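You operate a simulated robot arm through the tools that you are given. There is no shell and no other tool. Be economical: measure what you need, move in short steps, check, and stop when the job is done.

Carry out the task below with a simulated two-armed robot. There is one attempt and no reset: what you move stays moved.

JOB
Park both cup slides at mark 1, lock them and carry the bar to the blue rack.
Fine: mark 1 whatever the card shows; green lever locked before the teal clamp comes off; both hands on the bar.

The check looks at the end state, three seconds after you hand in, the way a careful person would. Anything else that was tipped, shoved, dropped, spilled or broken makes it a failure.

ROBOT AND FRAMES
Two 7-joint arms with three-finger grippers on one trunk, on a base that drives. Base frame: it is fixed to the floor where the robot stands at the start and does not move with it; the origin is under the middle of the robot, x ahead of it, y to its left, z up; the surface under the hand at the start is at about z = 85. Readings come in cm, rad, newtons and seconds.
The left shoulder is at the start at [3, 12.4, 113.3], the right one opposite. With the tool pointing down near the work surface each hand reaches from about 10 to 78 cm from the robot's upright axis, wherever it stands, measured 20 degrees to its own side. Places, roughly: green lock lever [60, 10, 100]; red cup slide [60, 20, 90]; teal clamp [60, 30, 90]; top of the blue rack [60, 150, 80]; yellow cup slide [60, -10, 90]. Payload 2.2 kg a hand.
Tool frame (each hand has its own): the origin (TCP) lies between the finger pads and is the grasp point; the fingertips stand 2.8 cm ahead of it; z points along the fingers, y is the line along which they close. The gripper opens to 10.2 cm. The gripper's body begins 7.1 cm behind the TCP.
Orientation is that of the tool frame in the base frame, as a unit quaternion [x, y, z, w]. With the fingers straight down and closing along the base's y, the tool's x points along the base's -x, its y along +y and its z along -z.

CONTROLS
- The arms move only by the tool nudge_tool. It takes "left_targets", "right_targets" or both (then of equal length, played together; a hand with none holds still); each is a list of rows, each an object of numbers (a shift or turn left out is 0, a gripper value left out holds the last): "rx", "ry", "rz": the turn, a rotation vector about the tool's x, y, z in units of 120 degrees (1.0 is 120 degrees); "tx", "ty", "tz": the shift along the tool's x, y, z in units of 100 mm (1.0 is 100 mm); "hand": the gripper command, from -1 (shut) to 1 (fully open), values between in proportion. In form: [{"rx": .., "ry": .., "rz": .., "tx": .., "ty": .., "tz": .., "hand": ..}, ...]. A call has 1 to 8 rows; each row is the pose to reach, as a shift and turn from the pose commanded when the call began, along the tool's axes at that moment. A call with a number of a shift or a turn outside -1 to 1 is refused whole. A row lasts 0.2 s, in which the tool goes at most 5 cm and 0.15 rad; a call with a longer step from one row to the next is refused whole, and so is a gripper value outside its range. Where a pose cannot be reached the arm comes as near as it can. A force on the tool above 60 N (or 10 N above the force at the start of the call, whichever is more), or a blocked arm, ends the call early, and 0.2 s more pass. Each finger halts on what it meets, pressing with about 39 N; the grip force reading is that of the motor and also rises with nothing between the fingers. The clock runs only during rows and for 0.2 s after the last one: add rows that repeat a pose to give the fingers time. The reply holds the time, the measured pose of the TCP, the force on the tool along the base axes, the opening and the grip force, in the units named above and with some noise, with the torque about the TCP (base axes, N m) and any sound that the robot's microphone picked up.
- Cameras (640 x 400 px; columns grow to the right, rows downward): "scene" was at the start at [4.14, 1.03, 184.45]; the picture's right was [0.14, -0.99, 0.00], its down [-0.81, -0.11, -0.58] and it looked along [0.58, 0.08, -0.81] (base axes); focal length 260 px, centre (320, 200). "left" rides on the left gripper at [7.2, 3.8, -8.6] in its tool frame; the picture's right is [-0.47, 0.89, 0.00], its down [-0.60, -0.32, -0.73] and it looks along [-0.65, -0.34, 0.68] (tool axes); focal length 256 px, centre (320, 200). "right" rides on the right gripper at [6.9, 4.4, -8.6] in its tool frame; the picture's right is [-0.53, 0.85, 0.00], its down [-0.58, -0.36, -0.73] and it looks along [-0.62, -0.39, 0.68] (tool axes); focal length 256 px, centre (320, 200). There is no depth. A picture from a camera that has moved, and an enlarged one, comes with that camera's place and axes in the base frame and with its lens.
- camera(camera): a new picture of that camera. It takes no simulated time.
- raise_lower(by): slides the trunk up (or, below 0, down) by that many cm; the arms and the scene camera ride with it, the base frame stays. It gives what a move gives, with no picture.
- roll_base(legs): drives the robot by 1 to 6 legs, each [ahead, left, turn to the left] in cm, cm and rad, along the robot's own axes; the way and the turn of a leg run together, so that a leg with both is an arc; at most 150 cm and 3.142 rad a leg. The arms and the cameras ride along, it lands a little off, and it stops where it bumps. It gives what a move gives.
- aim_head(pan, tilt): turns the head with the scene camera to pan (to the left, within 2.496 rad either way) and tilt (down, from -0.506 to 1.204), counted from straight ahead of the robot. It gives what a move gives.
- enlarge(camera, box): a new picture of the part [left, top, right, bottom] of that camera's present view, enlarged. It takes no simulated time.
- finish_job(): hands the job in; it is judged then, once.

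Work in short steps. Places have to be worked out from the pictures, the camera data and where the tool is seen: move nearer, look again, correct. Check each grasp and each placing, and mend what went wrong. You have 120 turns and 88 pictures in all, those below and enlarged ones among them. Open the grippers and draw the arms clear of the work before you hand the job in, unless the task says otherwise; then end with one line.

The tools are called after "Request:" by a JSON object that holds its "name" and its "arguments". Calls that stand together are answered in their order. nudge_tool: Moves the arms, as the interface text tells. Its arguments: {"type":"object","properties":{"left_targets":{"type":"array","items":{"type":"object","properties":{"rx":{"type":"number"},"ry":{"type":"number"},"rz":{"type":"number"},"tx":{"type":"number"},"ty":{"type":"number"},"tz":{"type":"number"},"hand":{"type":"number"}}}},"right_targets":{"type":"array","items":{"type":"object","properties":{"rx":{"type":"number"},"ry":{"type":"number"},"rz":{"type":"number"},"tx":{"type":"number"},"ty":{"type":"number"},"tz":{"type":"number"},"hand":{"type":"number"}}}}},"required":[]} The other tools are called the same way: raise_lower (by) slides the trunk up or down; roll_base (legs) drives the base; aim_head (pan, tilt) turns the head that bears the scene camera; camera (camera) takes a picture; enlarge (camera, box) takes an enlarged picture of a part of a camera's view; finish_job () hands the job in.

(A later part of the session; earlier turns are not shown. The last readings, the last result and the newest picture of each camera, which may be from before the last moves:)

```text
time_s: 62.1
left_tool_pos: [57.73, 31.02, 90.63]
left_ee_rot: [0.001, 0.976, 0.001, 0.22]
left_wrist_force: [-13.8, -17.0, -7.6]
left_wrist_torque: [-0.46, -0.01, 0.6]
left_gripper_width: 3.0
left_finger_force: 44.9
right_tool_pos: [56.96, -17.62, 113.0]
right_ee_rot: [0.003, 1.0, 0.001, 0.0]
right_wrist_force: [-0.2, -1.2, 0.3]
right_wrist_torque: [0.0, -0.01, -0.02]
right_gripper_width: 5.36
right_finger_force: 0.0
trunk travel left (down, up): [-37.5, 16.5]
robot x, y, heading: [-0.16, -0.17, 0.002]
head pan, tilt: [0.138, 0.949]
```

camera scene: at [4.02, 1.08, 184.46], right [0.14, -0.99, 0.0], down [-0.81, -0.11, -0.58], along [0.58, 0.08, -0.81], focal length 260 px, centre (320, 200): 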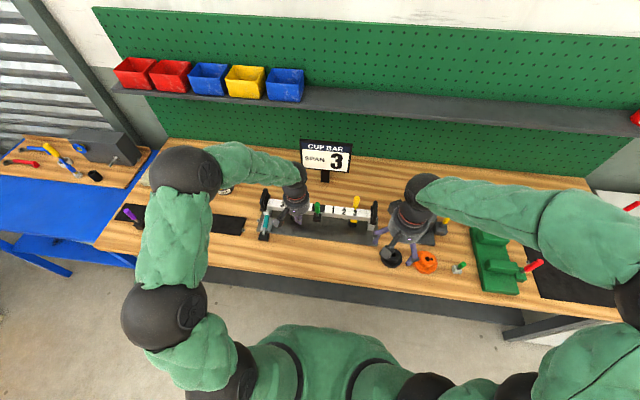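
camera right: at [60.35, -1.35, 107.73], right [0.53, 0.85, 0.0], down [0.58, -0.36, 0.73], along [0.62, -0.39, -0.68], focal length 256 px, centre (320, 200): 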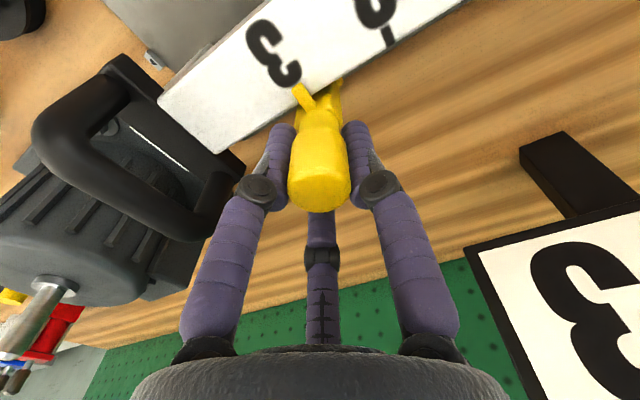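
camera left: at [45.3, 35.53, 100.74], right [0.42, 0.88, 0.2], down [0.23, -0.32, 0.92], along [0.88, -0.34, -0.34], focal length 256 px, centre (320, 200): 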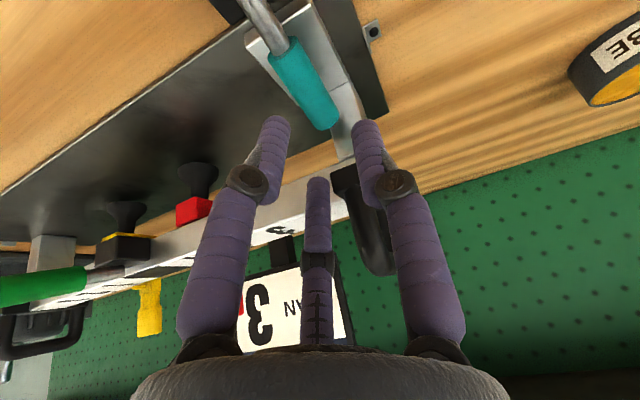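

Gripped at 3.0 cm. I rotate the hand rigidly with the lever around its pivot (≈(51, 86.5)) by ~22° upward.

Request:
{"name": "nudge_tool", "arguments": {"left_targets": [{"ry": -0.03, "tx": 0.008, "tz": -0.049, "ty": -0.02}, {"ry": -0.06, "tx": 0.017, "tz": -0.098, "ty": -0.02}, {"ry": -0.09, "tx": 0.03, "tz": -0.145, "ty": -0.02}, {"ry": -0.12, "tx": 0.045, "tz": -0.192, "ty": -0.02}, {"ry": -0.18, "tx": 0.085, "tz": -0.282, "ty": -0.02}]}}

Request:
{"name": "camera", "arguments": {"camera": "left"}}

```text
time_s: 63.3
left_tool_pos: [56.02, 31.07, 92.65]
left_ee_rot: [0.001, 0.918, 0.0, 0.398]
left_wrist_force: [-3.8, -9.7, -25.7]
left_wrist_torque: [-0.74, -0.83, 0.62]
left_gripper_width: 3.01
left_finger_force: 45.1
right_tool_pos: [57.12, -17.3, 112.95]
right_ee_rot: [0.002, 1.0, 0.0, 0.0]
right_wrist_force: [-0.6, -0.4, 0.2]
right_wrist_torque: [0.0, 0.02, 0.01]
right_gripper_width: 5.36
right_finger_force: 0.2
trunk travel left (down, up): [-37.5, 16.5]
robot x, y, heading: [0.18, -0.1, -0.005]
head pan, tilt: [0.138, 0.949]
```

```text
34 pictures are left
camera left: at [44.9, 34.9, 93.31], right [0.32, 0.88, 0.34], down [-0.12, -0.32, 0.94], along [0.94, -0.34, 0.01], focal length 256 px, centre (320, 200)
```

left: 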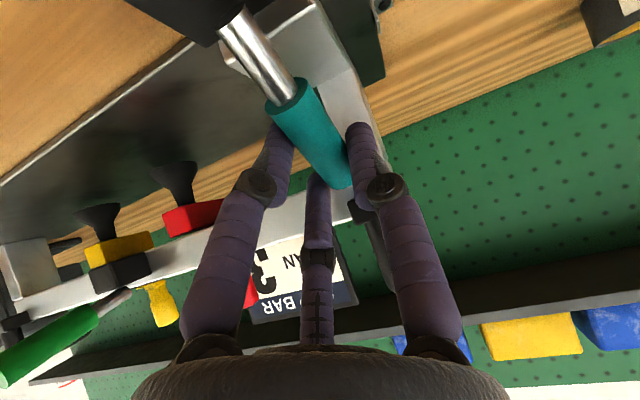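

It moves with the hand (still 3.0 cm). I continue another ~29° along the arc.

Request:
{"name": "nudge_tool", "arguments": {"left_targets": [{"ry": -0.03, "tx": 0.006, "tz": -0.05}, {"ry": -0.06, "tx": 0.013, "tz": -0.099}, {"ry": -0.09, "tx": 0.025, "tz": -0.147}, {"ry": -0.12, "tx": 0.039, "tz": -0.195}, {"ry": -0.15, "tx": 0.056, "tz": -0.242}, {"ry": -0.18, "tx": 0.076, "tz": -0.287}, {"ry": -0.24, "tx": 0.124, "tz": -0.374}]}}

Request:
{"name": "camera", "arguments": {"camera": "left"}}

```text
time_s: 64.9
left_tool_pos: [52.59, 31.0, 94.47]
left_ee_rot: [0.002, 0.789, 0.001, 0.615]
left_wrist_force: [12.8, -9.3, -23.4]
left_wrist_torque: [-1.2, -1.06, 0.21]
left_gripper_width: 2.98
left_finger_force: 45.5
right_tool_pos: [57.25, -17.48, 112.87]
right_ee_rot: [0.002, 1.0, 0.0, -0.001]
right_wrist_force: [0.1, 0.3, 0.3]
right_wrist_torque: [0.02, -0.04, -0.03]
right_gripper_width: 5.34
right_finger_force: 0.0
trunk travel left (down, up): [-37.5, 16.5]
robot x, y, heading: [0.38, 0.13, -0.011]
head pan, tilt: [0.138, 0.949]
```

```text
33 pictures are left
camera left: at [42.62, 34.92, 89.43], right [0.12, 0.88, 0.46], down [-0.56, -0.32, 0.76], along [0.82, -0.34, 0.46], focal length 256 px, centre (320, 200)
```

left: 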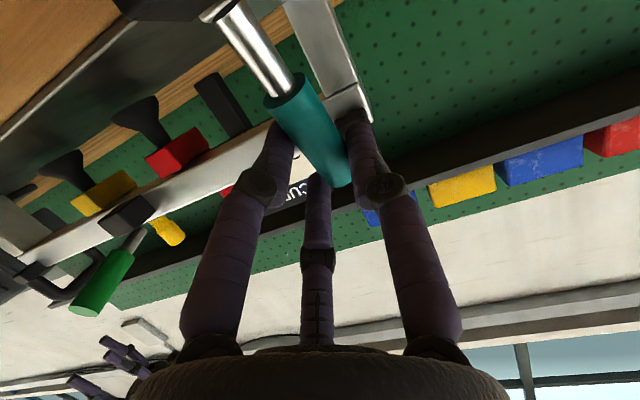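

Lever ≈75° up. The hand is now nearly level, so I stop turning it and just pull back toward the robot to the end of the lever's travel.

Request:
{"name": "nudge_tool", "arguments": {"left_targets": [{"tx": 0.01, "tz": -0.06}, {"tx": 0.02, "tz": -0.12}, {"tx": 0.035, "tz": -0.18}, {"tx": 0.05, "tz": -0.24}, {"tx": 0.065, "tz": -0.3}]}}

Request:
{"name": "camera", "arguments": {"camera": "left"}}

Request:
{"name": "enlarge", "arguments": {"camera": "scene", "box": [225, 170, 345, 260]}}

```text
time_s: 66.1
left_tool_pos: [49.3, 31.05, 94.84]
left_ee_rot: [0.003, 0.788, 0.003, 0.616]
left_wrist_force: [15.4, -12.4, 13.7]
left_wrist_torque: [-0.23, -1.46, -0.3]
left_gripper_width: 3.05
left_finger_force: 44.9
right_tool_pos: [57.08, -17.55, 112.96]
right_ee_rot: [0.002, 1.0, 0.001, -0.001]
right_wrist_force: [0.1, 0.3, -0.5]
right_wrist_torque: [0.01, -0.01, -0.01]
right_gripper_width: 5.35
right_finger_force: 0.1
trunk travel left (down, up): [-37.5, 16.5]
robot x, y, heading: [0.06, 0.1, -0.001]
head pan, tilt: [0.138, 0.949]
```

```text
32 pictures are left
camera left: at [39.27, 34.92, 89.83], right [0.11, 0.88, 0.46], down [-0.56, -0.32, 0.76], along [0.82, -0.34, 0.46], focal length 256 px, centre (320, 200)
```

left: 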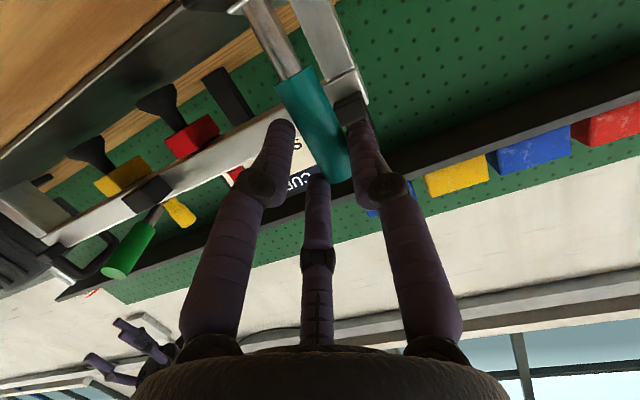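

```text
4.44 times, centred on (285, 215) of scene
camera zoom: at [4.18, 0.69, 184.47], right [0.14, -0.99, 0.0], down [-0.81, -0.11, -0.58], along [0.58, 0.08, -0.81], focal length 1156 px, centre (476, 133)
```

zoom: 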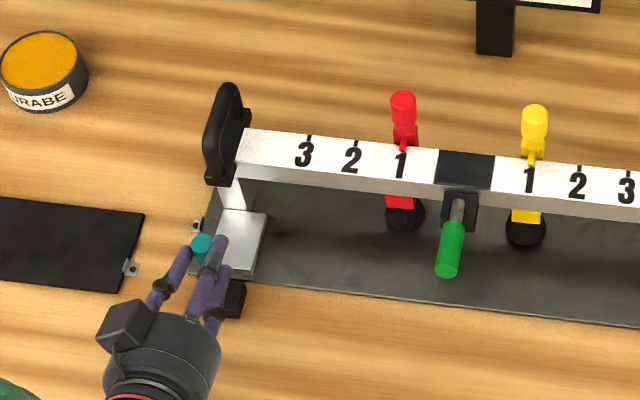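

Lever is about upright. I keep pulling to find the end of travel.

Request:
{"name": "nudge_tool", "arguments": {"left_targets": [{"tx": 0.025, "tz": -0.06}, {"tx": 0.06, "tz": -0.12}, {"tx": 0.09, "tz": -0.18}, {"tx": 0.13, "tz": -0.23}]}}

Request:
{"name": "camera", "arguments": {"camera": "left"}}

```text
time_s: 67.1
left_tool_pos: [46.76, 31.03, 94.06]
left_ee_rot: [0.001, 0.788, 0.001, 0.616]
left_wrist_force: [-0.2, 0.7, 0.8]
left_wrist_torque: [0.0, 0.02, -0.01]
left_gripper_width: 0.2
left_finger_force: 31.2
right_tool_pos: [57.08, -17.41, 112.94]
right_ee_rot: [0.002, 1.0, -0.001, 0.001]
right_wrist_force: [-0.5, 0.4, 0.3]
right_wrist_torque: [-0.01, 0.0, 0.0]
right_gripper_width: 5.35
right_finger_force: 0.1
trunk travel left (down, up): [-37.5, 16.5]
robot x, y, heading: [-0.35, 0.22, -0.003]
head pan, tilt: [0.138, 0.949]
```

```text
30 pictures are left
camera left: at [36.68, 34.93, 89.02], right [0.11, 0.88, 0.45], down [-0.56, -0.32, 0.76], along [0.82, -0.34, 0.46], focal length 256 px, centre (320, 200)
```

left: 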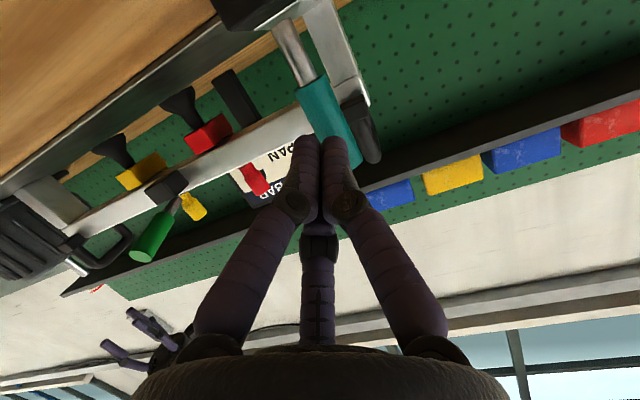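

The lever stays upright and the fingers slipped off it. I back away, raise, and turn the hand back to vertical.

Request:
{"name": "nudge_tool", "arguments": {"left_targets": [{"tz": -0.3}, {"tz": -0.5, "tx": -0.3}, {"tz": -0.5, "tx": -0.7}, {"tz": -0.5, "tx": -1.0}, {"tz": -0.5, "tx": -1.0}]}}

Request:
{"name": "nudge_tool", "arguments": {"left_targets": [{"ry": 0.07}, {"ry": 0.14}, {"ry": 0.21}, {"ry": 0.28}, {"ry": 0.35}, {"ry": 0.42}, {"ry": 0.49}, {"ry": 0.56, "tx": -0.2}]}}

Request:
{"name": "enlarge", "arguments": {"camera": "scene", "box": [225, 170, 345, 260]}}

```text
time_s: 68.3
left_tool_pos: [44.2, 30.91, 104.97]
left_ee_rot: [0.002, 0.788, 0.001, 0.616]
left_wrist_force: [-0.2, 0.4, -0.4]
left_wrist_torque: [0.03, -0.02, -0.02]
left_gripper_width: 0.19
left_finger_force: 31.6
right_tool_pos: [57.17, -17.34, 113.04]
right_ee_rot: [0.002, 1.0, -0.001, 0.0]
right_wrist_force: [0.0, 0.2, 0.6]
right_wrist_torque: [0.0, 0.02, -0.02]
right_gripper_width: 5.37
right_finger_force: 0.0
trunk travel left (down, up): [-37.5, 16.5]
robot x, y, heading: [-0.05, 0.13, -0.004]
head pan, tilt: [0.138, 0.949]
```

```text
time_s: 70.3
left_tool_pos: [46.97, 33.94, 107.48]
left_ee_rot: [0.171, 0.975, 0.092, 0.111]
left_wrist_force: [0.1, 1.1, 0.1]
left_wrist_torque: [0.02, 0.02, -0.04]
left_gripper_width: 0.23
left_finger_force: 32.0
right_tool_pos: [56.95, -17.51, 112.99]
right_ee_rot: [0.001, 1.0, 0.001, 0.0]
right_wrist_force: [0.3, 0.4, 0.6]
right_wrist_torque: [0.02, 0.0, -0.01]
right_gripper_width: 5.36
right_finger_force: 0.1
trunk travel left (down, up): [-37.5, 16.5]
robot x, y, heading: [-0.14, -0.2, -0.009]
head pan, tilt: [0.138, 0.949]
stopped in row 8 (left hand): the arm was blocked; the commanded pose is now the measured one
```

```text
4.44 times, centred on (285, 215) of scene
camera zoom: at [4.04, 0.83, 184.46], right [0.13, -0.99, 0.0], down [-0.81, -0.11, -0.58], along [0.58, 0.08, -0.81], focal length 1156 px, centre (476, 133)
```

zoom: 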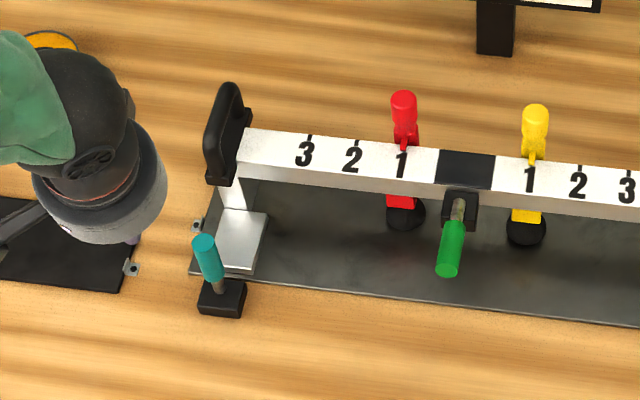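

The teal lever stands upright, released. The left wrist is slightly twisted after a joint stop; I turn it back to straight down while lifting a bit.

Request:
{"name": "nudge_tool", "arguments": {"left_targets": [{"tz": -0.2, "rx": 0.022, "ry": 0.027, "rz": -0.041}, {"tz": -0.4, "rx": 0.044, "ry": 0.054, "rz": -0.082}, {"tz": -0.4, "rx": 0.066, "ry": 0.08, "rz": -0.123}, {"tz": -0.4, "rx": 0.088, "ry": 0.107, "rz": -0.164}, {"tz": -0.4, "rx": 0.088, "ry": 0.107, "rz": -0.164}]}}

```text
time_s: 71.5
left_tool_pos: [45.69, 33.12, 110.64]
left_ee_rot: [-0.001, 1.0, 0.001, 0.0]
left_wrist_force: [-0.2, 0.0, -0.2]
left_wrist_torque: [-0.03, -0.01, -0.02]
left_gripper_width: 0.2
left_finger_force: 31.8
left hand out of reach, approached as far as the arm can: row 4, 5
right_tool_pos: [57.15, -17.41, 112.92]
right_ee_rot: [0.001, 1.0, 0.0, 0.0]
right_wrist_force: [-0.8, 0.5, 0.3]
right_wrist_torque: [0.02, -0.02, 0.0]
right_gripper_width: 5.37
right_finger_force: 0.0
trunk travel left (down, up): [-37.5, 16.5]
robot x, y, heading: [0.41, -0.15, -0.005]
head pan, tilt: [0.138, 0.949]
```

Orientation is restored. Now I look at the blue rack to the left.

Request:
{"name": "aim_head", "arguments": {"pan": 1.15, "tilt": 0.6}}

Request:
{"name": "camera", "arguments": {"camera": "scene"}}

```text
time_s: 72.7
left_tool_pos: [45.89, 33.09, 110.69]
left_ee_rot: [0.001, 1.0, 0.001, 0.0]
left_wrist_force: [-0.1, 0.1, 0.6]
left_wrist_torque: [0.03, 0.01, -0.01]
left_gripper_width: 0.24
left_finger_force: 31.8
right_tool_pos: [57.08, -17.37, 113.09]
right_ee_rot: [0.002, 1.0, 0.0, -0.001]
right_wrist_force: [0.5, 0.0, 0.4]
right_wrist_torque: [0.01, 0.0, 0.04]
right_gripper_width: 5.36
right_finger_force: 0.0
trunk travel left (down, up): [-37.5, 16.5]
robot x, y, heading: [0.28, -0.1, -0.005]
head pan, tilt: [1.15, 0.6]
```

```text
28 pictures are left
camera scene: at [0.64, 7.99, 187.29], right [0.91, -0.41, 0.0], down [-0.23, -0.52, -0.82], along [0.34, 0.75, -0.57], focal length 260 px, centre (320, 200)
```

scene: 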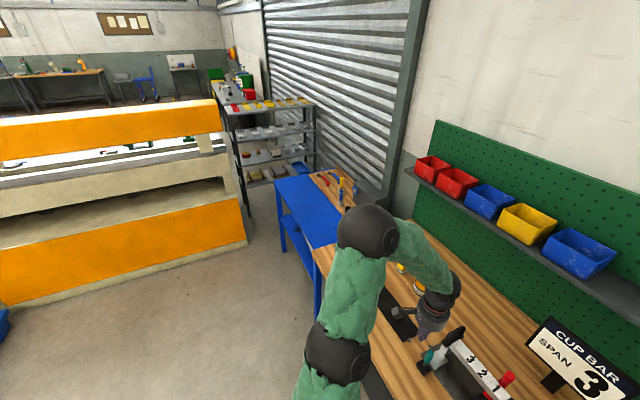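

I enlarge the rack region to see whether there are holders for the bar.

Request:
{"name": "enlarge", "arguments": {"camera": "scene", "box": [260, 150, 370, 270]}}

```text
3.33 times, centred on (315, 210) of scene
camera zoom: at [0.64, 7.99, 187.29], right [0.91, -0.41, 0.0], down [-0.23, -0.52, -0.82], along [0.34, 0.75, -0.57], focal length 867 px, centre (337, 167)
```

zoom: 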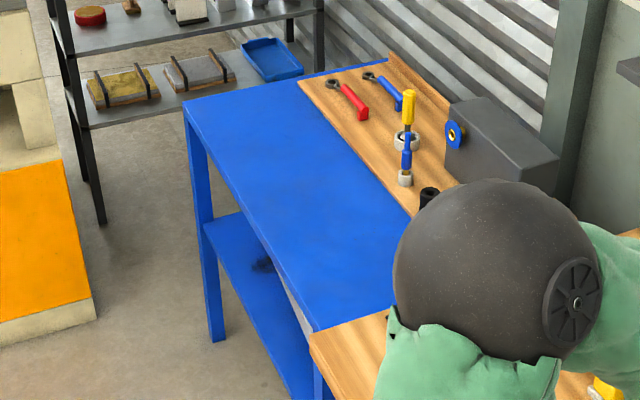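

The rack is a plain blue top (x≈42–70, y≈107–187). Now both hands go above the bar's two handles (≈(63, 32.2) and (63, -12.3)), opened to 6 cm.

Request:
{"name": "nudge_tool", "arguments": {"left_targets": [{"tx": -0.3, "hand": 0.2}, {"tx": -0.6}, {"tx": -0.9, "ty": -0.05}, {"tx": -1.0, "ty": -0.09}, {"tx": -1.0, "ty": -0.09}], "right_targets": [{"tx": -0.15, "ty": 0.15, "hand": 0.2}, {"tx": -0.3, "ty": 0.3}, {"tx": -0.45, "ty": 0.45, "tz": 0.1}, {"tx": -0.59, "ty": 0.51, "tz": 0.2}, {"tx": -0.59, "ty": 0.51, "tz": 0.2}]}}

Request:
{"name": "nudge_tool", "arguments": {"left_targets": [{"tx": -0.35}, {"tx": -0.7}, {"tx": -0.72}]}}

Request:
{"name": "camera", "arguments": {"camera": "left"}}

Request:
{"name": "camera", "arguments": {"camera": "right"}}

```text
time_s: 73.9
left_tool_pos: [54.48, 31.05, 109.45]
left_ee_rot: [-0.001, 1.0, 0.001, 0.001]
left_wrist_force: [0.8, -1.0, 0.1]
left_wrist_torque: [-0.03, -0.03, 0.01]
left_gripper_width: 6.1
left_finger_force: 0.0
left hand out of reach, approached as far as the arm can: row 1, 2, 3, 4, 5
right_tool_pos: [62.83, -12.28, 110.91]
right_ee_rot: [0.0, 1.0, 0.0, 0.0]
right_wrist_force: [-0.3, -0.2, -0.2]
right_wrist_torque: [-0.02, 0.0, -0.02]
right_gripper_width: 6.14
right_finger_force: 0.0
trunk travel left (down, up): [-37.5, 16.5]
robot x, y, heading: [-0.15, 0.07, -0.001]
head pan, tilt: [1.15, 0.6]
```

```text
time_s: 74.7
left_tool_pos: [60.74, 29.45, 109.28]
left_ee_rot: [-0.006, 1.0, 0.008, 0.003]
left_wrist_force: [-1.0, -0.3, -0.9]
left_wrist_torque: [-0.04, -0.02, -0.02]
left_gripper_width: 6.12
left_finger_force: 0.0
left hand out of reach, approached as far as the arm can: row 1, 2, 3
right_tool_pos: [62.96, -12.2, 110.99]
right_ee_rot: [0.001, 1.0, -0.001, 0.0]
right_wrist_force: [-0.2, -0.3, 0.0]
right_wrist_torque: [0.0, -0.04, 0.02]
right_gripper_width: 6.11
right_finger_force: 0.0
trunk travel left (down, up): [-37.5, 16.5]
robot x, y, heading: [-0.08, -0.09, 0.002]
head pan, tilt: [1.15, 0.6]
```

```text
26 pictures are left
camera left: at [53.44, 33.22, 117.75], right [0.45, 0.89, 0.02], down [0.6, -0.32, 0.73], along [0.65, -0.32, -0.68], focal length 256 px, centre (320, 200)
```

left: 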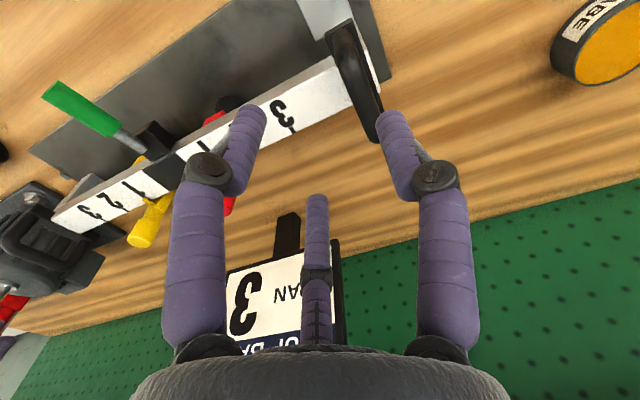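

```text
25 pictures are left
camera right: at [56.01, -7.78, 119.58], right [0.54, 0.84, 0.0], down [0.58, -0.37, 0.73], along [0.62, -0.39, -0.68], focal length 256 px, centre (320, 200)
```

right: 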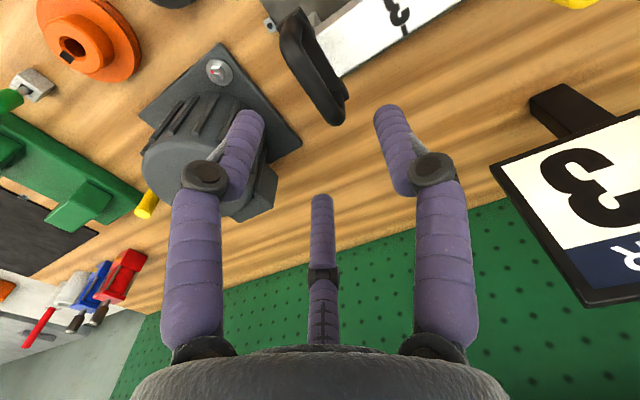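

The left arm is near a joint limit (out of reach at y 32). I go back up toward its starting pose to let it unwind.

Request:
{"name": "nudge_tool", "arguments": {"left_targets": [{"tz": -0.4, "tx": 0.2}, {"tz": -0.8, "tx": 0.5}, {"tz": -1.0, "tx": 0.8}, {"tz": -1.0, "tx": 1.0}, {"tz": -1.0, "tx": 1.0, "ty": 0.1}, {"tz": -1.0, "tx": 1.0, "ty": 0.3}]}}

Request:
{"name": "nudge_tool", "arguments": {"left_targets": [{"tz": -0.3, "tx": 0.3}, {"tz": -0.3, "tx": 0.5, "ty": 0.1}, {"tz": -0.3, "tx": 0.5, "ty": 0.1}]}}

Request:
{"name": "aim_head", "arguments": {"pan": 0.3, "tilt": 0.95}}

Request:
{"name": "camera", "arguments": {"camera": "scene"}}

```text
time_s: 76.1
left_tool_pos: [50.55, 29.48, 119.14]
left_ee_rot: [0.0, 1.0, 0.001, -0.001]
left_wrist_force: [-0.3, -0.5, 0.5]
left_wrist_torque: [0.02, 0.03, 0.02]
left_gripper_width: 6.13
left_finger_force: 0.1
left hand out of reach, approached as far as the arm can: row 1, 2, 3, 5, 6
right_tool_pos: [62.91, -12.25, 110.95]
right_ee_rot: [0.002, 1.0, 0.0, 0.0]
right_wrist_force: [0.3, -0.3, -1.2]
right_wrist_torque: [0.01, 0.01, -0.01]
right_gripper_width: 6.13
right_finger_force: 0.1
trunk travel left (down, up): [-37.5, 16.5]
robot x, y, heading: [0.24, -0.01, -0.004]
head pan, tilt: [1.15, 0.6]
```

```text
time_s: 76.9
left_tool_pos: [45.22, 29.48, 121.28]
left_ee_rot: [0.0, 1.0, 0.001, 0.001]
left_wrist_force: [-0.1, -0.1, -0.5]
left_wrist_torque: [0.01, -0.02, 0.01]
left_gripper_width: 6.13
left_finger_force: 0.0
left hand out of reach, approached as far as the arm can: row 2, 3
right_tool_pos: [62.84, -12.31, 110.8]
right_ee_rot: [0.002, 1.0, 0.0, 0.0]
right_wrist_force: [0.9, -0.7, 0.3]
right_wrist_torque: [-0.01, 0.01, 0.0]
right_gripper_width: 6.12
right_finger_force: 0.0
trunk travel left (down, up): [-37.5, 16.5]
robot x, y, heading: [-0.15, -0.03, -0.004]
head pan, tilt: [1.15, 0.6]
```

```text
time_s: 78.1
left_tool_pos: [45.17, 29.67, 121.21]
left_ee_rot: [0.0, 1.0, 0.0, 0.0]
left_wrist_force: [-0.3, 0.3, -0.9]
left_wrist_torque: [0.04, 0.0, -0.01]
left_gripper_width: 6.12
left_finger_force: 0.1
right_tool_pos: [62.9, -12.29, 110.87]
right_ee_rot: [0.002, 1.0, 0.001, 0.0]
right_wrist_force: [-0.2, 0.4, 0.4]
right_wrist_torque: [0.0, 0.01, 0.01]
right_gripper_width: 6.11
right_finger_force: 0.1
trunk travel left (down, up): [-37.5, 16.5]
robot x, y, heading: [-0.04, -0.04, -0.004]
head pan, tilt: [0.3, 0.949]
```

```text
24 pictures are left
camera scene: at [3.95, 2.08, 184.46], right [0.29, -0.96, 0.0], down [-0.78, -0.24, -0.58], along [0.56, 0.17, -0.81], focal length 260 px, centre (320, 200)
```

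scene: 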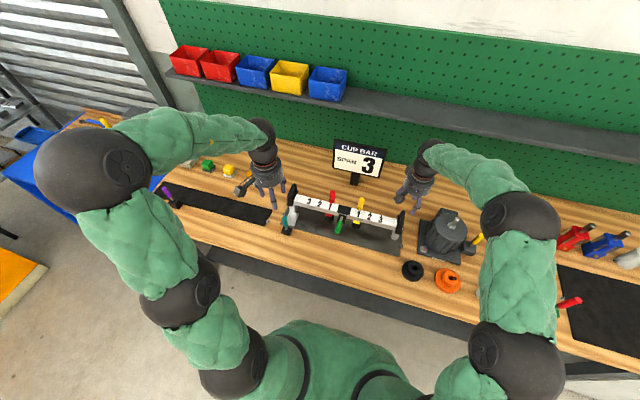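

The left elbow is swung out high, putting the wrist roll at its limit. I turn the hand +50° about its axis to relieve it, move to y≈34, and see if it is reachable.

Request:
{"name": "nudge_tool", "arguments": {"left_targets": [{"rz": 0.07}, {"rz": 0.14}, {"rz": 0.21}, {"rz": 0.28}, {"rz": 0.35}, {"rz": 0.42, "ty": 0.2}, {"rz": 0.42, "ty": 0.4}, {"rz": 0.42, "ty": 0.4}]}}

Request:
{"name": "nudge_tool", "arguments": {"left_targets": [{"rz": -0.07}, {"rz": -0.14}, {"rz": -0.21}, {"rz": -0.28}, {"rz": -0.35}, {"rz": -0.42}, {"rz": -0.42}]}}

```text
time_s: 79.9
left_tool_pos: [34.98, 23.76, 101.09]
left_ee_rot: [0.426, 0.905, 0.0, 0.0]
left_wrist_force: [-0.1, 1.1, 0.6]
left_wrist_torque: [0.04, 0.02, -0.01]
left_gripper_width: 6.12
left_finger_force: 0.0
left hand out of reach, approached as far as the arm can: row 1, 2, 3, 4, 5, 6, 7, 8
right_tool_pos: [62.83, -12.43, 110.86]
right_ee_rot: [0.002, 1.0, 0.0, 0.0]
right_wrist_force: [0.3, 0.7, 0.4]
right_wrist_torque: [0.0, 0.04, 0.0]
right_gripper_width: 6.15
right_finger_force: 0.1
trunk travel left (down, up): [-37.5, 16.5]
robot x, y, heading: [-0.11, -0.15, -0.003]
head pan, tilt: [0.3, 0.949]
```

```text
time_s: 81.5
left_tool_pos: [35.77, 23.93, 101.11]
left_ee_rot: [0.0, 1.0, 0.001, 0.0]
left_wrist_force: [-0.7, -0.8, -0.2]
left_wrist_torque: [0.0, -0.03, -0.02]
left_gripper_width: 6.12
left_finger_force: 0.0
right_tool_pos: [62.95, -12.27, 110.88]
right_ee_rot: [0.002, 1.0, 0.0, 0.0]
right_wrist_force: [0.0, 0.6, -0.4]
right_wrist_torque: [0.02, 0.01, 0.0]
right_gripper_width: 6.14
right_finger_force: 0.0
trunk travel left (down, up): [-37.5, 16.5]
robot x, y, heading: [0.16, -0.19, -0.004]
head pan, tilt: [0.3, 0.949]
```

The hand is back upright at (35.8, 23.9, 101) with no reach warning. I try moving up/out toward (44, 33, 111).

Request:
{"name": "nudge_tool", "arguments": {"left_targets": [{"tz": -0.3}, {"tz": -0.6, "ty": 0.2}, {"tz": -1.0, "ty": 0.5, "tx": -0.2}, {"tz": -1.0, "ty": 0.8, "tx": -0.5}, {"tz": -1.0, "ty": 0.95, "tx": -0.8}, {"tz": -1.0, "ty": 0.95, "tx": -0.8}]}}

```text
refused: row 3 steps farther than a row can; nothing moved
```

Splitting the oversized step.

Request:
{"name": "nudge_tool", "arguments": {"left_targets": [{"tz": -0.3}, {"tz": -0.6, "ty": 0.15}, {"tz": -0.9, "ty": 0.35, "tx": -0.1}, {"tz": -1.0, "ty": 0.65, "tx": -0.4}, {"tz": -1.0, "ty": 0.95, "tx": -0.7}, {"tz": -1.0, "ty": 0.95, "tx": -0.8}]}}

```text
time_s: 82.9
left_tool_pos: [43.87, 33.35, 111.12]
left_ee_rot: [0.0, 1.0, 0.002, 0.0]
left_wrist_force: [0.4, -0.7, -0.5]
left_wrist_torque: [0.02, -0.02, -0.04]
left_gripper_width: 6.13
left_finger_force: 0.1
right_tool_pos: [62.82, -12.28, 110.9]
right_ee_rot: [0.001, 1.0, 0.0, 0.0]
right_wrist_force: [0.0, -0.2, -0.8]
right_wrist_torque: [0.03, -0.03, 0.0]
right_gripper_width: 6.11
right_finger_force: 0.1
trunk travel left (down, up): [-37.5, 16.5]
robot x, y, heading: [-0.12, 0.2, -0.003]
head pan, tilt: [0.3, 0.949]
```

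The arm has unwound, no warnings. I go on to above the left handle.

Request:
{"name": "nudge_tool", "arguments": {"left_targets": [{"tx": -0.3}, {"tx": -0.6}, {"tx": -0.9, "ty": -0.05}, {"tx": -1.0, "ty": -0.12}, {"tx": -1.0, "ty": -0.12}]}}

Request:
{"name": "nudge_tool", "arguments": {"left_targets": [{"tx": -0.3}, {"tx": -0.6}, {"tx": -0.9}, {"tx": -0.91}]}}

Request:
{"name": "camera", "arguments": {"camera": "left"}}

```text
time_s: 84.1
left_tool_pos: [52.92, 31.35, 109.85]
left_ee_rot: [0.001, 1.0, 0.001, 0.0]
left_wrist_force: [-0.5, -0.3, -0.5]
left_wrist_torque: [0.0, -0.05, 0.03]
left_gripper_width: 6.13
left_finger_force: 0.0
left hand out of reach, approached as far as the arm can: row 1, 2, 3, 4, 5
right_tool_pos: [62.99, -12.27, 110.93]
right_ee_rot: [0.002, 1.0, -0.001, 0.0]
right_wrist_force: [0.1, 0.0, -0.5]
right_wrist_torque: [-0.01, -0.03, 0.03]
right_gripper_width: 6.1
right_finger_force: 0.1
trunk travel left (down, up): [-37.5, 16.5]
robot x, y, heading: [-0.24, -0.21, 0.001]
head pan, tilt: [0.3, 0.949]
```

```text
time_s: 85.1
left_tool_pos: [60.83, 29.48, 109.54]
left_ee_rot: [-0.006, 1.0, 0.008, 0.002]
left_wrist_force: [0.0, 0.0, -0.3]
left_wrist_torque: [-0.01, -0.02, 0.0]
left_gripper_width: 6.1
left_finger_force: 0.0
left hand out of reach, approached as far as the arm can: row 1, 2, 3, 4
right_tool_pos: [62.92, -12.19, 111.0]
right_ee_rot: [0.001, 1.0, 0.0, 0.0]
right_wrist_force: [0.7, 0.5, 0.1]
right_wrist_torque: [-0.01, -0.06, -0.02]
right_gripper_width: 6.1
right_finger_force: 0.0
trunk travel left (down, up): [-37.5, 16.5]
robot x, y, heading: [-0.19, 0.02, -0.002]
head pan, tilt: [0.3, 0.949]
```

```text
23 pictures are left
camera left: at [53.58, 33.18, 118.18], right [0.45, 0.89, 0.02], down [0.6, -0.32, 0.73], along [0.66, -0.32, -0.68], focal length 256 px, centre (320, 200)
```

left: 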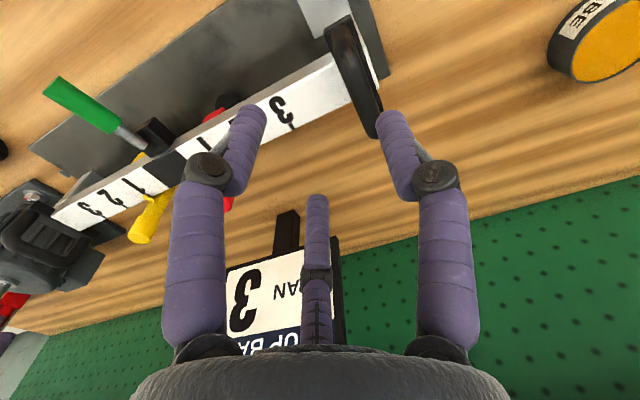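

Still the same configuration; +rz was into the limit, so I go back and turn -75° then return, to unwind the other way.

Request:
{"name": "nudge_tool", "arguments": {"left_targets": [{"tx": 0.4, "tz": -0.2}, {"tx": 0.8, "tz": -0.4}, {"tx": 0.9, "tz": -0.5, "rz": -0.07}, {"tx": 0.9, "tz": -0.5, "rz": -0.14}, {"tx": 0.9, "tz": -0.5, "rz": -0.21}, {"tx": 0.9, "tz": -0.5, "rz": -0.28}, {"tx": 0.9, "tz": -0.5, "rz": -0.35}, {"tx": 0.9, "tz": -0.5, "rz": -0.42}]}}

Request:
{"name": "nudge_tool", "arguments": {"left_targets": [{"rz": -0.07}, {"rz": -0.14}, {"rz": -0.21}, {"rz": -0.21}, {"rz": -0.21}, {"rz": -0.21}, {"rz": -0.21}]}}

Request:
{"name": "camera", "arguments": {"camera": "scene"}}

```text
time_s: 86.9
left_tool_pos: [51.89, 29.67, 114.36]
left_ee_rot: [-0.427, 0.904, 0.001, 0.001]
left_wrist_force: [-0.3, 0.3, 0.5]
left_wrist_torque: [0.01, -0.01, 0.01]
left_gripper_width: 6.11
left_finger_force: 0.1
right_tool_pos: [62.94, -12.29, 110.88]
right_ee_rot: [0.002, 1.0, 0.0, 0.0]
right_wrist_force: [-0.7, -0.1, -0.4]
right_wrist_torque: [0.02, 0.01, 0.04]
right_gripper_width: 6.12
right_finger_force: 0.1
trunk travel left (down, up): [-37.5, 16.5]
robot x, y, heading: [0.15, 0.09, 0.001]
head pan, tilt: [0.3, 0.949]
```

```text
time_s: 88.5
left_tool_pos: [51.76, 29.64, 114.37]
left_ee_rot: [-0.613, 0.79, 0.001, 0.001]
left_wrist_force: [0.5, 0.3, 0.4]
left_wrist_torque: [0.0, -0.01, -0.01]
left_gripper_width: 6.12
left_finger_force: 0.0
right_tool_pos: [62.84, -12.11, 110.94]
right_ee_rot: [0.002, 1.0, 0.0, 0.001]
right_wrist_force: [0.2, 0.0, 0.9]
right_wrist_torque: [0.0, -0.02, 0.01]
right_gripper_width: 6.12
right_finger_force: 0.0
trunk travel left (down, up): [-37.5, 16.5]
robot x, y, heading: [0.0, -0.07, -0.006]
head pan, tilt: [0.3, 0.949]
```

```text
22 pictures are left
camera scene: at [3.96, 2.07, 184.46], right [0.29, -0.96, 0.0], down [-0.78, -0.24, -0.58], along [0.56, 0.17, -0.81], focal length 260 px, centre (320, 200)
```

scene: 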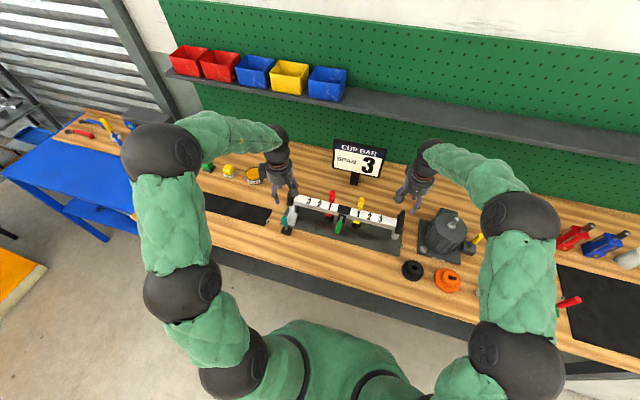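

The left arm now mirrors the right one. I turn the hand back (+75°) and check for warnings.

Request:
{"name": "nudge_tool", "arguments": {"left_targets": [{"rz": 0.07}, {"rz": 0.14}, {"rz": 0.21}, {"rz": 0.28}, {"rz": 0.35}, {"rz": 0.42}, {"rz": 0.49}, {"rz": 0.56}]}}

Request:
{"name": "nudge_tool", "arguments": {"left_targets": [{"rz": 0.067}, {"rz": 0.067, "tx": -0.3, "ty": 0.05}, {"rz": 0.067, "tx": -0.3, "ty": 0.15}]}}

```text
time_s: 90.3
left_tool_pos: [51.84, 29.58, 114.37]
left_ee_rot: [-0.071, 0.997, 0.0, 0.0]
left_wrist_force: [0.4, 0.8, 0.0]
left_wrist_torque: [0.0, -0.01, 0.01]
left_gripper_width: 6.12
left_finger_force: 0.0
right_tool_pos: [62.83, -12.24, 110.82]
right_ee_rot: [0.001, 1.0, 0.0, -0.001]
right_wrist_force: [-0.3, -0.4, 0.7]
right_wrist_torque: [-0.02, -0.03, -0.02]
right_gripper_width: 6.13
right_finger_force: 0.1
trunk travel left (down, up): [-37.5, 16.5]
robot x, y, heading: [-0.02, -0.12, -0.003]
head pan, tilt: [0.3, 0.949]
```

```text
time_s: 91.1
left_tool_pos: [54.02, 30.15, 114.08]
left_ee_rot: [-0.002, 1.0, 0.001, 0.001]
left_wrist_force: [-0.2, -0.6, -0.2]
left_wrist_torque: [0.01, -0.04, 0.01]
left_gripper_width: 6.12
left_finger_force: 0.1
left hand out of reach, approached as far as the arm can: row 2, 3
right_tool_pos: [62.75, -12.33, 110.96]
right_ee_rot: [0.002, 1.0, 0.001, 0.002]
right_wrist_force: [-0.5, 0.0, 0.4]
right_wrist_torque: [0.01, -0.03, 0.01]
right_gripper_width: 6.15
right_finger_force: 0.1
trunk travel left (down, up): [-37.5, 16.5]
robot x, y, heading: [-0.01, 0.09, 0.001]
head pan, tilt: [0.3, 0.949]
```

Still limited, so instead I turn the hand by -180° (the parallel gripper is symmetric), away from the limit.

Request:
{"name": "nudge_tool", "arguments": {"left_targets": [{"rz": -0.0625}, {"rz": -0.125}, {"rz": -0.1875}, {"rz": -0.25}, {"rz": -0.3125}, {"rz": -0.375}, {"rz": -0.4375}, {"rz": -0.5}]}}

Request:
{"name": "nudge_tool", "arguments": {"left_targets": [{"rz": -0.0625}, {"rz": -0.125}, {"rz": -0.1875}, {"rz": -0.25}, {"rz": -0.3125}, {"rz": -0.375}, {"rz": -0.4375}, {"rz": -0.5}]}}

Request:
{"name": "nudge_tool", "arguments": {"left_targets": [{"rz": -0.0625}, {"rz": -0.125}, {"rz": -0.1875}, {"rz": -0.25}, {"rz": -0.3125}, {"rz": -0.375}, {"rz": -0.4375}, {"rz": -0.5}]}}

```text
time_s: 92.9
left_tool_pos: [54.4, 30.01, 113.91]
left_ee_rot: [-0.504, 0.863, 0.0, 0.001]
left_wrist_force: [-1.0, -0.4, -0.5]
left_wrist_torque: [0.0, -0.01, 0.0]
left_gripper_width: 6.12
left_finger_force: 0.0
right_tool_pos: [62.98, -12.28, 110.89]
right_ee_rot: [0.001, 1.0, 0.0, 0.0]
right_wrist_force: [0.7, -0.6, -0.9]
right_wrist_torque: [0.0, -0.03, 0.01]
right_gripper_width: 6.11
right_finger_force: 0.1
trunk travel left (down, up): [-37.5, 16.5]
robot x, y, heading: [-0.04, -0.08, -0.001]
head pan, tilt: [0.3, 0.949]
```

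```text
time_s: 94.7
left_tool_pos: [54.31, 30.2, 113.99]
left_ee_rot: [0.868, -0.496, 0.001, 0.0]
left_wrist_force: [0.2, -0.4, 0.1]
left_wrist_torque: [0.03, 0.02, -0.03]
left_gripper_width: 6.11
left_finger_force: 0.1
right_tool_pos: [62.95, -12.17, 111.02]
right_ee_rot: [0.002, 1.0, 0.0, 0.0]
right_wrist_force: [0.3, 0.2, 0.3]
right_wrist_torque: [-0.02, 0.02, 0.03]
right_gripper_width: 6.11
right_finger_force: 0.0
trunk travel left (down, up): [-37.5, 16.5]
robot x, y, heading: [0.08, -0.39, -0.001]
head pan, tilt: [0.3, 0.949]
```

```text
time_s: 96.5
left_tool_pos: [54.33, 30.17, 113.9]
left_ee_rot: [1.0, 0.004, 0.0, -0.001]
left_wrist_force: [0.9, -0.1, 0.4]
left_wrist_torque: [0.0, 0.0, -0.05]
left_gripper_width: 6.1
left_finger_force: 0.1
right_tool_pos: [62.92, -12.2, 110.91]
right_ee_rot: [0.002, 1.0, 0.0, 0.0]
right_wrist_force: [0.0, 0.5, 0.4]
right_wrist_torque: [0.03, -0.03, -0.02]
right_gripper_width: 6.12
right_finger_force: 0.1
trunk travel left (down, up): [-37.5, 16.5]
robot x, y, heading: [0.0, -0.13, -0.004]
head pan, tilt: [0.3, 0.949]
```

Flipped with no warnings. Now the left hand goes above its handle (tool x = +x, y = -y now).

Request:
{"name": "nudge_tool", "arguments": {"left_targets": [{"tx": 0.3}, {"tx": 0.6, "ty": -0.1}, {"tx": 0.87, "ty": -0.2, "tz": 0.1}, {"tx": 0.87, "ty": -0.2, "tz": 0.29}, {"tx": 0.87, "ty": -0.2, "tz": 0.29}]}}

Request:
{"name": "camera", "arguments": {"camera": "left"}}

Request:
{"name": "enlarge", "arguments": {"camera": "scene", "box": [240, 140, 440, 265]}}

```text
time_s: 97.7
left_tool_pos: [62.87, 32.17, 111.0]
left_ee_rot: [1.0, 0.002, 0.0, -0.001]
left_wrist_force: [-0.8, -1.2, -0.8]
left_wrist_torque: [0.02, -0.01, 0.02]
left_gripper_width: 6.13
left_finger_force: 0.0
right_tool_pos: [63.03, -12.15, 111.06]
right_ee_rot: [0.002, 1.0, 0.0, 0.0]
right_wrist_force: [0.6, 0.0, -0.7]
right_wrist_torque: [0.01, 0.0, -0.01]
right_gripper_width: 6.16
right_finger_force: 0.0
trunk travel left (down, up): [-37.5, 16.5]
robot x, y, heading: [0.08, 0.1, -0.002]
head pan, tilt: [0.3, 0.949]
```

```text
21 pictures are left
camera left: at [70.34, 28.49, 119.46], right [-0.46, -0.89, 0.0], down [-0.61, 0.31, 0.73], along [-0.65, 0.34, -0.68], focal length 256 px, centre (320, 200)
```

left: 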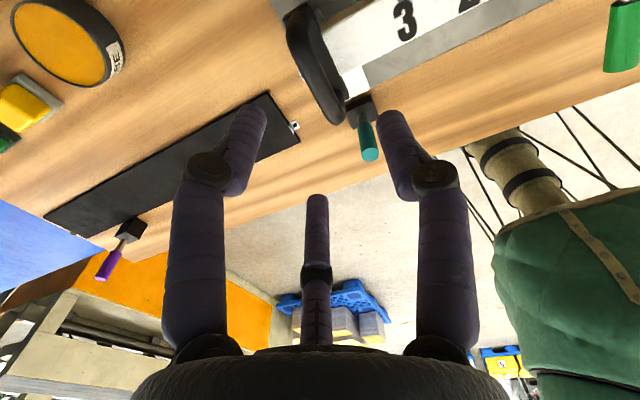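

```text
3.20 times, centred on (340, 202) of scene
camera zoom: at [3.97, 2.06, 184.46], right [0.29, -0.96, 0.0], down [-0.78, -0.24, -0.58], along [0.56, 0.17, -0.81], focal length 832 px, centre (256, 192)
```

zoom: 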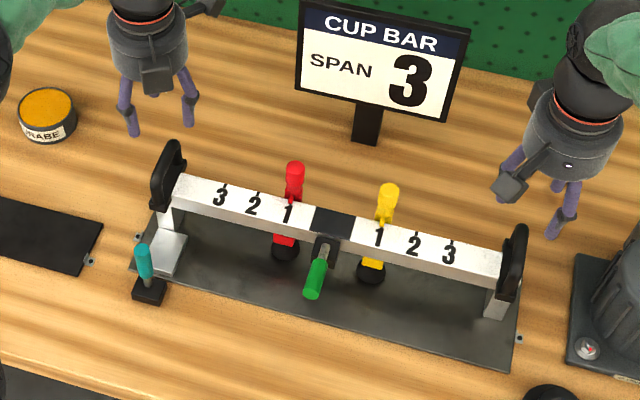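

Handles: left centre ≈(63.3, 31.9), right ≈(63, -12), top z≈101.5. I descend both hands 10 cm around them and look.

Request:
{"name": "nudge_tool", "arguments": {"left_targets": [{"tz": 0.3, "tx": 0.03, "ty": 0.02}, {"tz": 0.6, "tx": 0.03, "ty": 0.02}, {"tz": 0.8, "tx": 0.03, "ty": 0.02}, {"tz": 0.9, "tx": 0.03, "ty": 0.02}, {"tz": 1.0, "tx": 0.03, "ty": 0.02}], "right_targets": [{"tz": 0.3}, {"tz": 0.6}, {"tz": 0.8}, {"tz": 0.9}, {"tz": 1.0}]}}

Request:
{"name": "camera", "arguments": {"camera": "left"}}

Request:
{"name": "camera", "arguments": {"camera": "right"}}

```text
time_s: 98.9
left_tool_pos: [63.32, 32.14, 100.98]
left_ee_rot: [1.0, 0.003, 0.0, -0.001]
left_wrist_force: [0.2, 1.0, 0.1]
left_wrist_torque: [-0.02, 0.0, -0.01]
left_gripper_width: 6.14
left_finger_force: 0.0
right_tool_pos: [62.99, -12.29, 100.89]
right_ee_rot: [0.002, 1.0, 0.0, -0.001]
right_wrist_force: [0.6, -3.0, -0.5]
right_wrist_torque: [-0.1, 0.03, 0.09]
right_gripper_width: 6.22
right_finger_force: 0.8
trunk travel left (down, up): [-37.5, 16.5]
robot x, y, heading: [0.1, -0.25, 0.003]
head pan, tilt: [0.3, 0.949]
```

```text
19 pictures are left
camera left: at [70.65, 28.31, 109.49], right [-0.46, -0.89, 0.0], down [-0.61, 0.31, 0.73], along [-0.65, 0.34, -0.68], focal length 256 px, centre (320, 200)
```

left: 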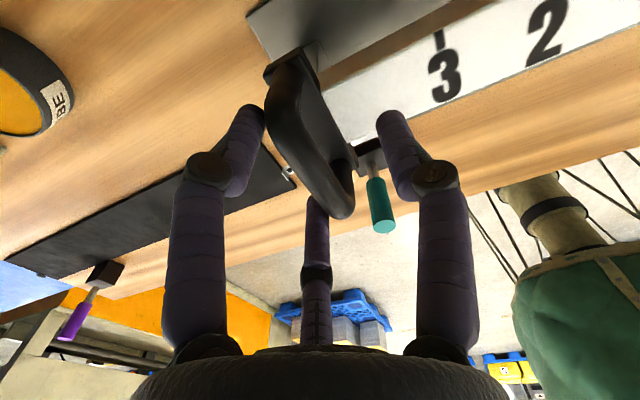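

```text
18 pictures are left
camera right: at [56.1, -7.81, 109.52], right [0.54, 0.84, 0.0], down [0.58, -0.37, 0.73], along [0.62, -0.39, -0.68], focal length 256 px, centre (320, 200)
```

right: 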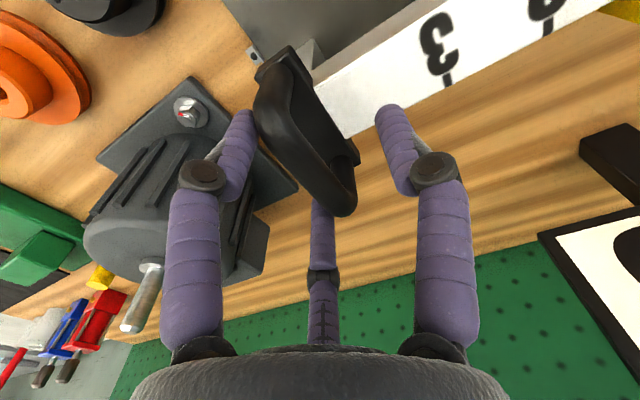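

Both loops lie between the fingers (grip height ≈100). I lower 0.6 cm more and close both.

Request:
{"name": "nudge_tool", "arguments": {"left_targets": [{"tz": 0.06}, {"tz": 0.06, "hand": -1}, {"tz": 0.06}, {"tz": 0.06}, {"tz": 0.06}], "right_targets": [{"tz": 0.06}, {"tz": 0.06, "hand": -1}, {"tz": 0.06}, {"tz": 0.06}, {"tz": 0.06}]}}

```text
time_s: 99.7
left_tool_pos: [63.23, 33.03, 100.43]
left_ee_rot: [1.0, 0.004, 0.002, -0.005]
left_wrist_force: [-1.3, 0.3, 0.4]
left_wrist_torque: [0.02, -0.4, -0.64]
left_gripper_width: 2.53
left_finger_force: 39.4
right_tool_pos: [63.26, -13.02, 100.44]
right_ee_rot: [0.007, 1.0, -0.004, 0.002]
right_wrist_force: [1.0, 0.4, 0.4]
right_wrist_torque: [0.0, 0.12, -0.64]
right_gripper_width: 2.5
right_finger_force: 39.3
trunk travel left (down, up): [-37.5, 16.5]
robot x, y, heading: [0.15, 0.12, -0.002]
head pan, tilt: [0.3, 0.949]
stopped in row 3 (left hand): the force on the tool passed its limit at 62 N (the readings are from after the stop); the commanded pose is now the measured one
```

Both handles are held (2.5 cm each), forces settled. I lift the trunk 1.5 cm and check the load.

Request:
{"name": "raise_lower", "arguments": {"by": 1.5}}

Request:
{"name": "camera", "arguments": {"camera": "scene"}}

```text
time_s: 100.3
left_tool_pos: [63.39, 33.05, 102.02]
left_ee_rot: [1.0, 0.003, 0.001, -0.005]
left_wrist_force: [-4.0, 2.5, -7.4]
left_wrist_torque: [0.11, -0.29, -0.88]
left_gripper_width: 2.5
left_finger_force: 39.5
right_tool_pos: [63.36, -13.14, 101.85]
right_ee_rot: [0.006, 1.0, -0.004, 0.002]
right_wrist_force: [4.5, -1.0, -5.6]
right_wrist_torque: [-0.05, 0.27, -0.91]
right_gripper_width: 2.49
right_finger_force: 38.3
trunk travel left (down, up): [-39.0, 15.0]
robot x, y, heading: [-0.15, -0.2, -0.003]
head pan, tilt: [0.3, 0.949]
```

```text
17 pictures are left
camera scene: at [4.13, 2.1, 185.95], right [0.29, -0.96, 0.0], down [-0.78, -0.24, -0.58], along [0.56, 0.17, -0.81], focal length 260 px, centre (320, 200)
```

scene: 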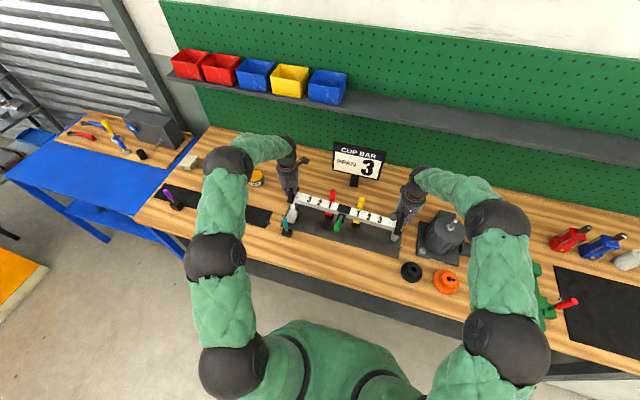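

The bar came off freely (~13 N total). I lift 13 cm more.

Request:
{"name": "raise_lower", "arguments": {"by": 13}}

Request:
{"name": "camera", "arguments": {"camera": "scene"}}

```text
time_s: 101.9
left_tool_pos: [63.43, 33.02, 114.96]
left_ee_rot: [1.0, 0.004, 0.002, -0.006]
left_wrist_force: [-5.1, 3.5, -6.7]
left_wrist_torque: [0.19, 0.36, -1.07]
left_gripper_width: 2.5
left_finger_force: 39.4
right_tool_pos: [63.22, -13.13, 114.94]
right_ee_rot: [0.006, 1.0, -0.004, 0.002]
right_wrist_force: [4.7, -3.4, -5.5]
right_wrist_torque: [-0.11, -0.39, -1.11]
right_gripper_width: 2.45
right_finger_force: 38.5
trunk travel left (down, up): [-52.0, 2.0]
robot x, y, heading: [0.1, 0.02, -0.0]
head pan, tilt: [0.3, 0.949]
```

```text
16 pictures are left
camera scene: at [4.13, 2.1, 198.93], right [0.29, -0.96, 0.0], down [-0.78, -0.24, -0.58], along [0.56, 0.17, -0.81], focal length 260 px, centre (320, 200)
```

scene: 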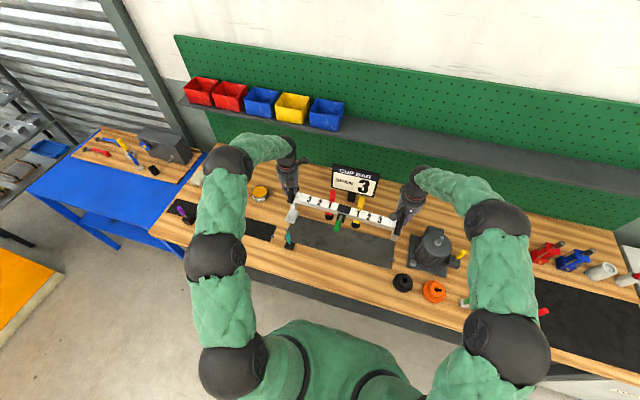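

I check what hangs under the bar's left end.

Request:
{"name": "enlarge", "arguments": {"camera": "scene", "box": [265, 150, 425, 260]}}

```text
3.64 times, centred on (345, 205) of scene
camera zoom: at [4.13, 2.1, 198.93], right [0.29, -0.96, 0.0], down [-0.78, -0.24, -0.58], along [0.56, 0.17, -0.81], focal length 945 px, centre (229, 182)
```

zoom: 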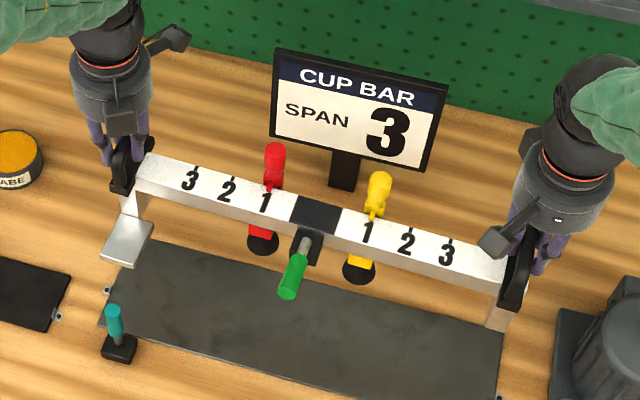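

The bar stands on its own legs (the left with a foot plate), slides and lever moved along. Blue free area: x≈42–71, y≈107–190; I aim for bar x≈58, centre y≈149. First I roll 5 cm back and 70 cm left.

Request:
{"name": "roll_base", "arguments": {"legs": [[-5, 0, 0], [0, 70, 0]]}}

```text
time_s: 106.2
left_tool_pos: [57.44, 103.73, 115.01]
left_ee_rot: [1.0, 0.012, 0.002, -0.006]
left_wrist_force: [-3.6, 5.5, -5.8]
left_wrist_torque: [0.14, 0.0, -1.04]
left_gripper_width: 2.5
left_finger_force: 39.3
right_tool_pos: [58.03, 57.53, 114.94]
right_ee_rot: [-0.003, 1.0, -0.004, 0.002]
right_wrist_force: [4.3, -5.2, -6.2]
right_wrist_torque: [-0.09, 0.02, -1.05]
right_gripper_width: 2.47
right_finger_force: 39.1
trunk travel left (down, up): [-52.0, 2.0]
robot x, y, heading: [-5.19, 69.49, 0.015]
head pan, tilt: [0.3, 0.949]
```

Centre now at y≈80.6. I roll another 68 cm left, with a small heading correction.

Request:
{"name": "roll_base", "arguments": {"legs": [[0.5, 68, -0.015]]}}

Request:
{"name": "aim_head", "arguments": {"pan": 0.1, "tilt": 0.95}}

Request:
{"name": "camera", "arguments": {"camera": "scene"}}

```text
time_s: 110.0
left_tool_pos: [57.76, 171.43, 115.04]
left_ee_rot: [1.0, 0.008, 0.002, -0.007]
left_wrist_force: [-4.4, 1.1, -6.1]
left_wrist_torque: [0.04, -0.21, -0.97]
left_gripper_width: 2.5
left_finger_force: 38.9
right_tool_pos: [57.94, 125.27, 114.99]
right_ee_rot: [0.003, 1.0, -0.003, 0.002]
right_wrist_force: [3.7, 0.5, -6.0]
right_wrist_torque: [-0.02, 0.13, -0.99]
right_gripper_width: 2.47
right_finger_force: 39.3
trunk travel left (down, up): [-52.0, 2.0]
robot x, y, heading: [-4.98, 137.88, 0.005]
head pan, tilt: [0.3, 0.949]
```

```text
time_s: 110.8
left_tool_pos: [57.55, 171.39, 115.04]
left_ee_rot: [1.0, 0.007, 0.0, -0.006]
left_wrist_force: [-4.0, -0.7, -5.7]
left_wrist_torque: [0.09, -0.34, -0.93]
left_gripper_width: 2.5
left_finger_force: 39.3
right_tool_pos: [57.86, 125.18, 114.99]
right_ee_rot: [0.002, 1.0, -0.003, 0.001]
right_wrist_force: [3.6, 0.1, -6.0]
right_wrist_torque: [-0.01, 0.29, -0.99]
right_gripper_width: 2.48
right_finger_force: 38.7
trunk travel left (down, up): [-52.0, 2.0]
robot x, y, heading: [-5.27, 137.95, 0.002]
head pan, tilt: [0.099, 0.949]
```

```text
14 pictures are left
camera scene: at [-1.05, 138.75, 198.95], right [0.1, -0.99, 0.0], down [-0.81, -0.08, -0.58], along [0.58, 0.06, -0.81], focal length 260 px, centre (320, 200)
```

scene: 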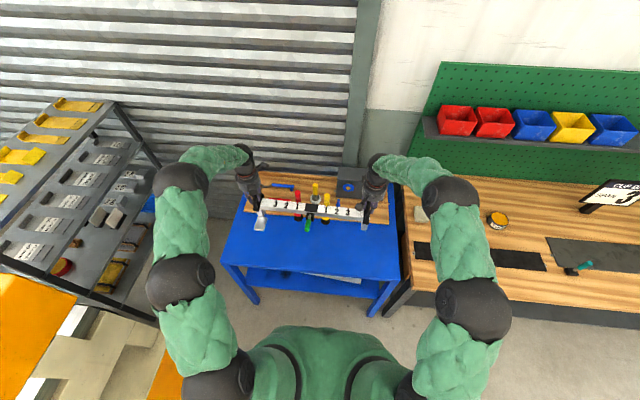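

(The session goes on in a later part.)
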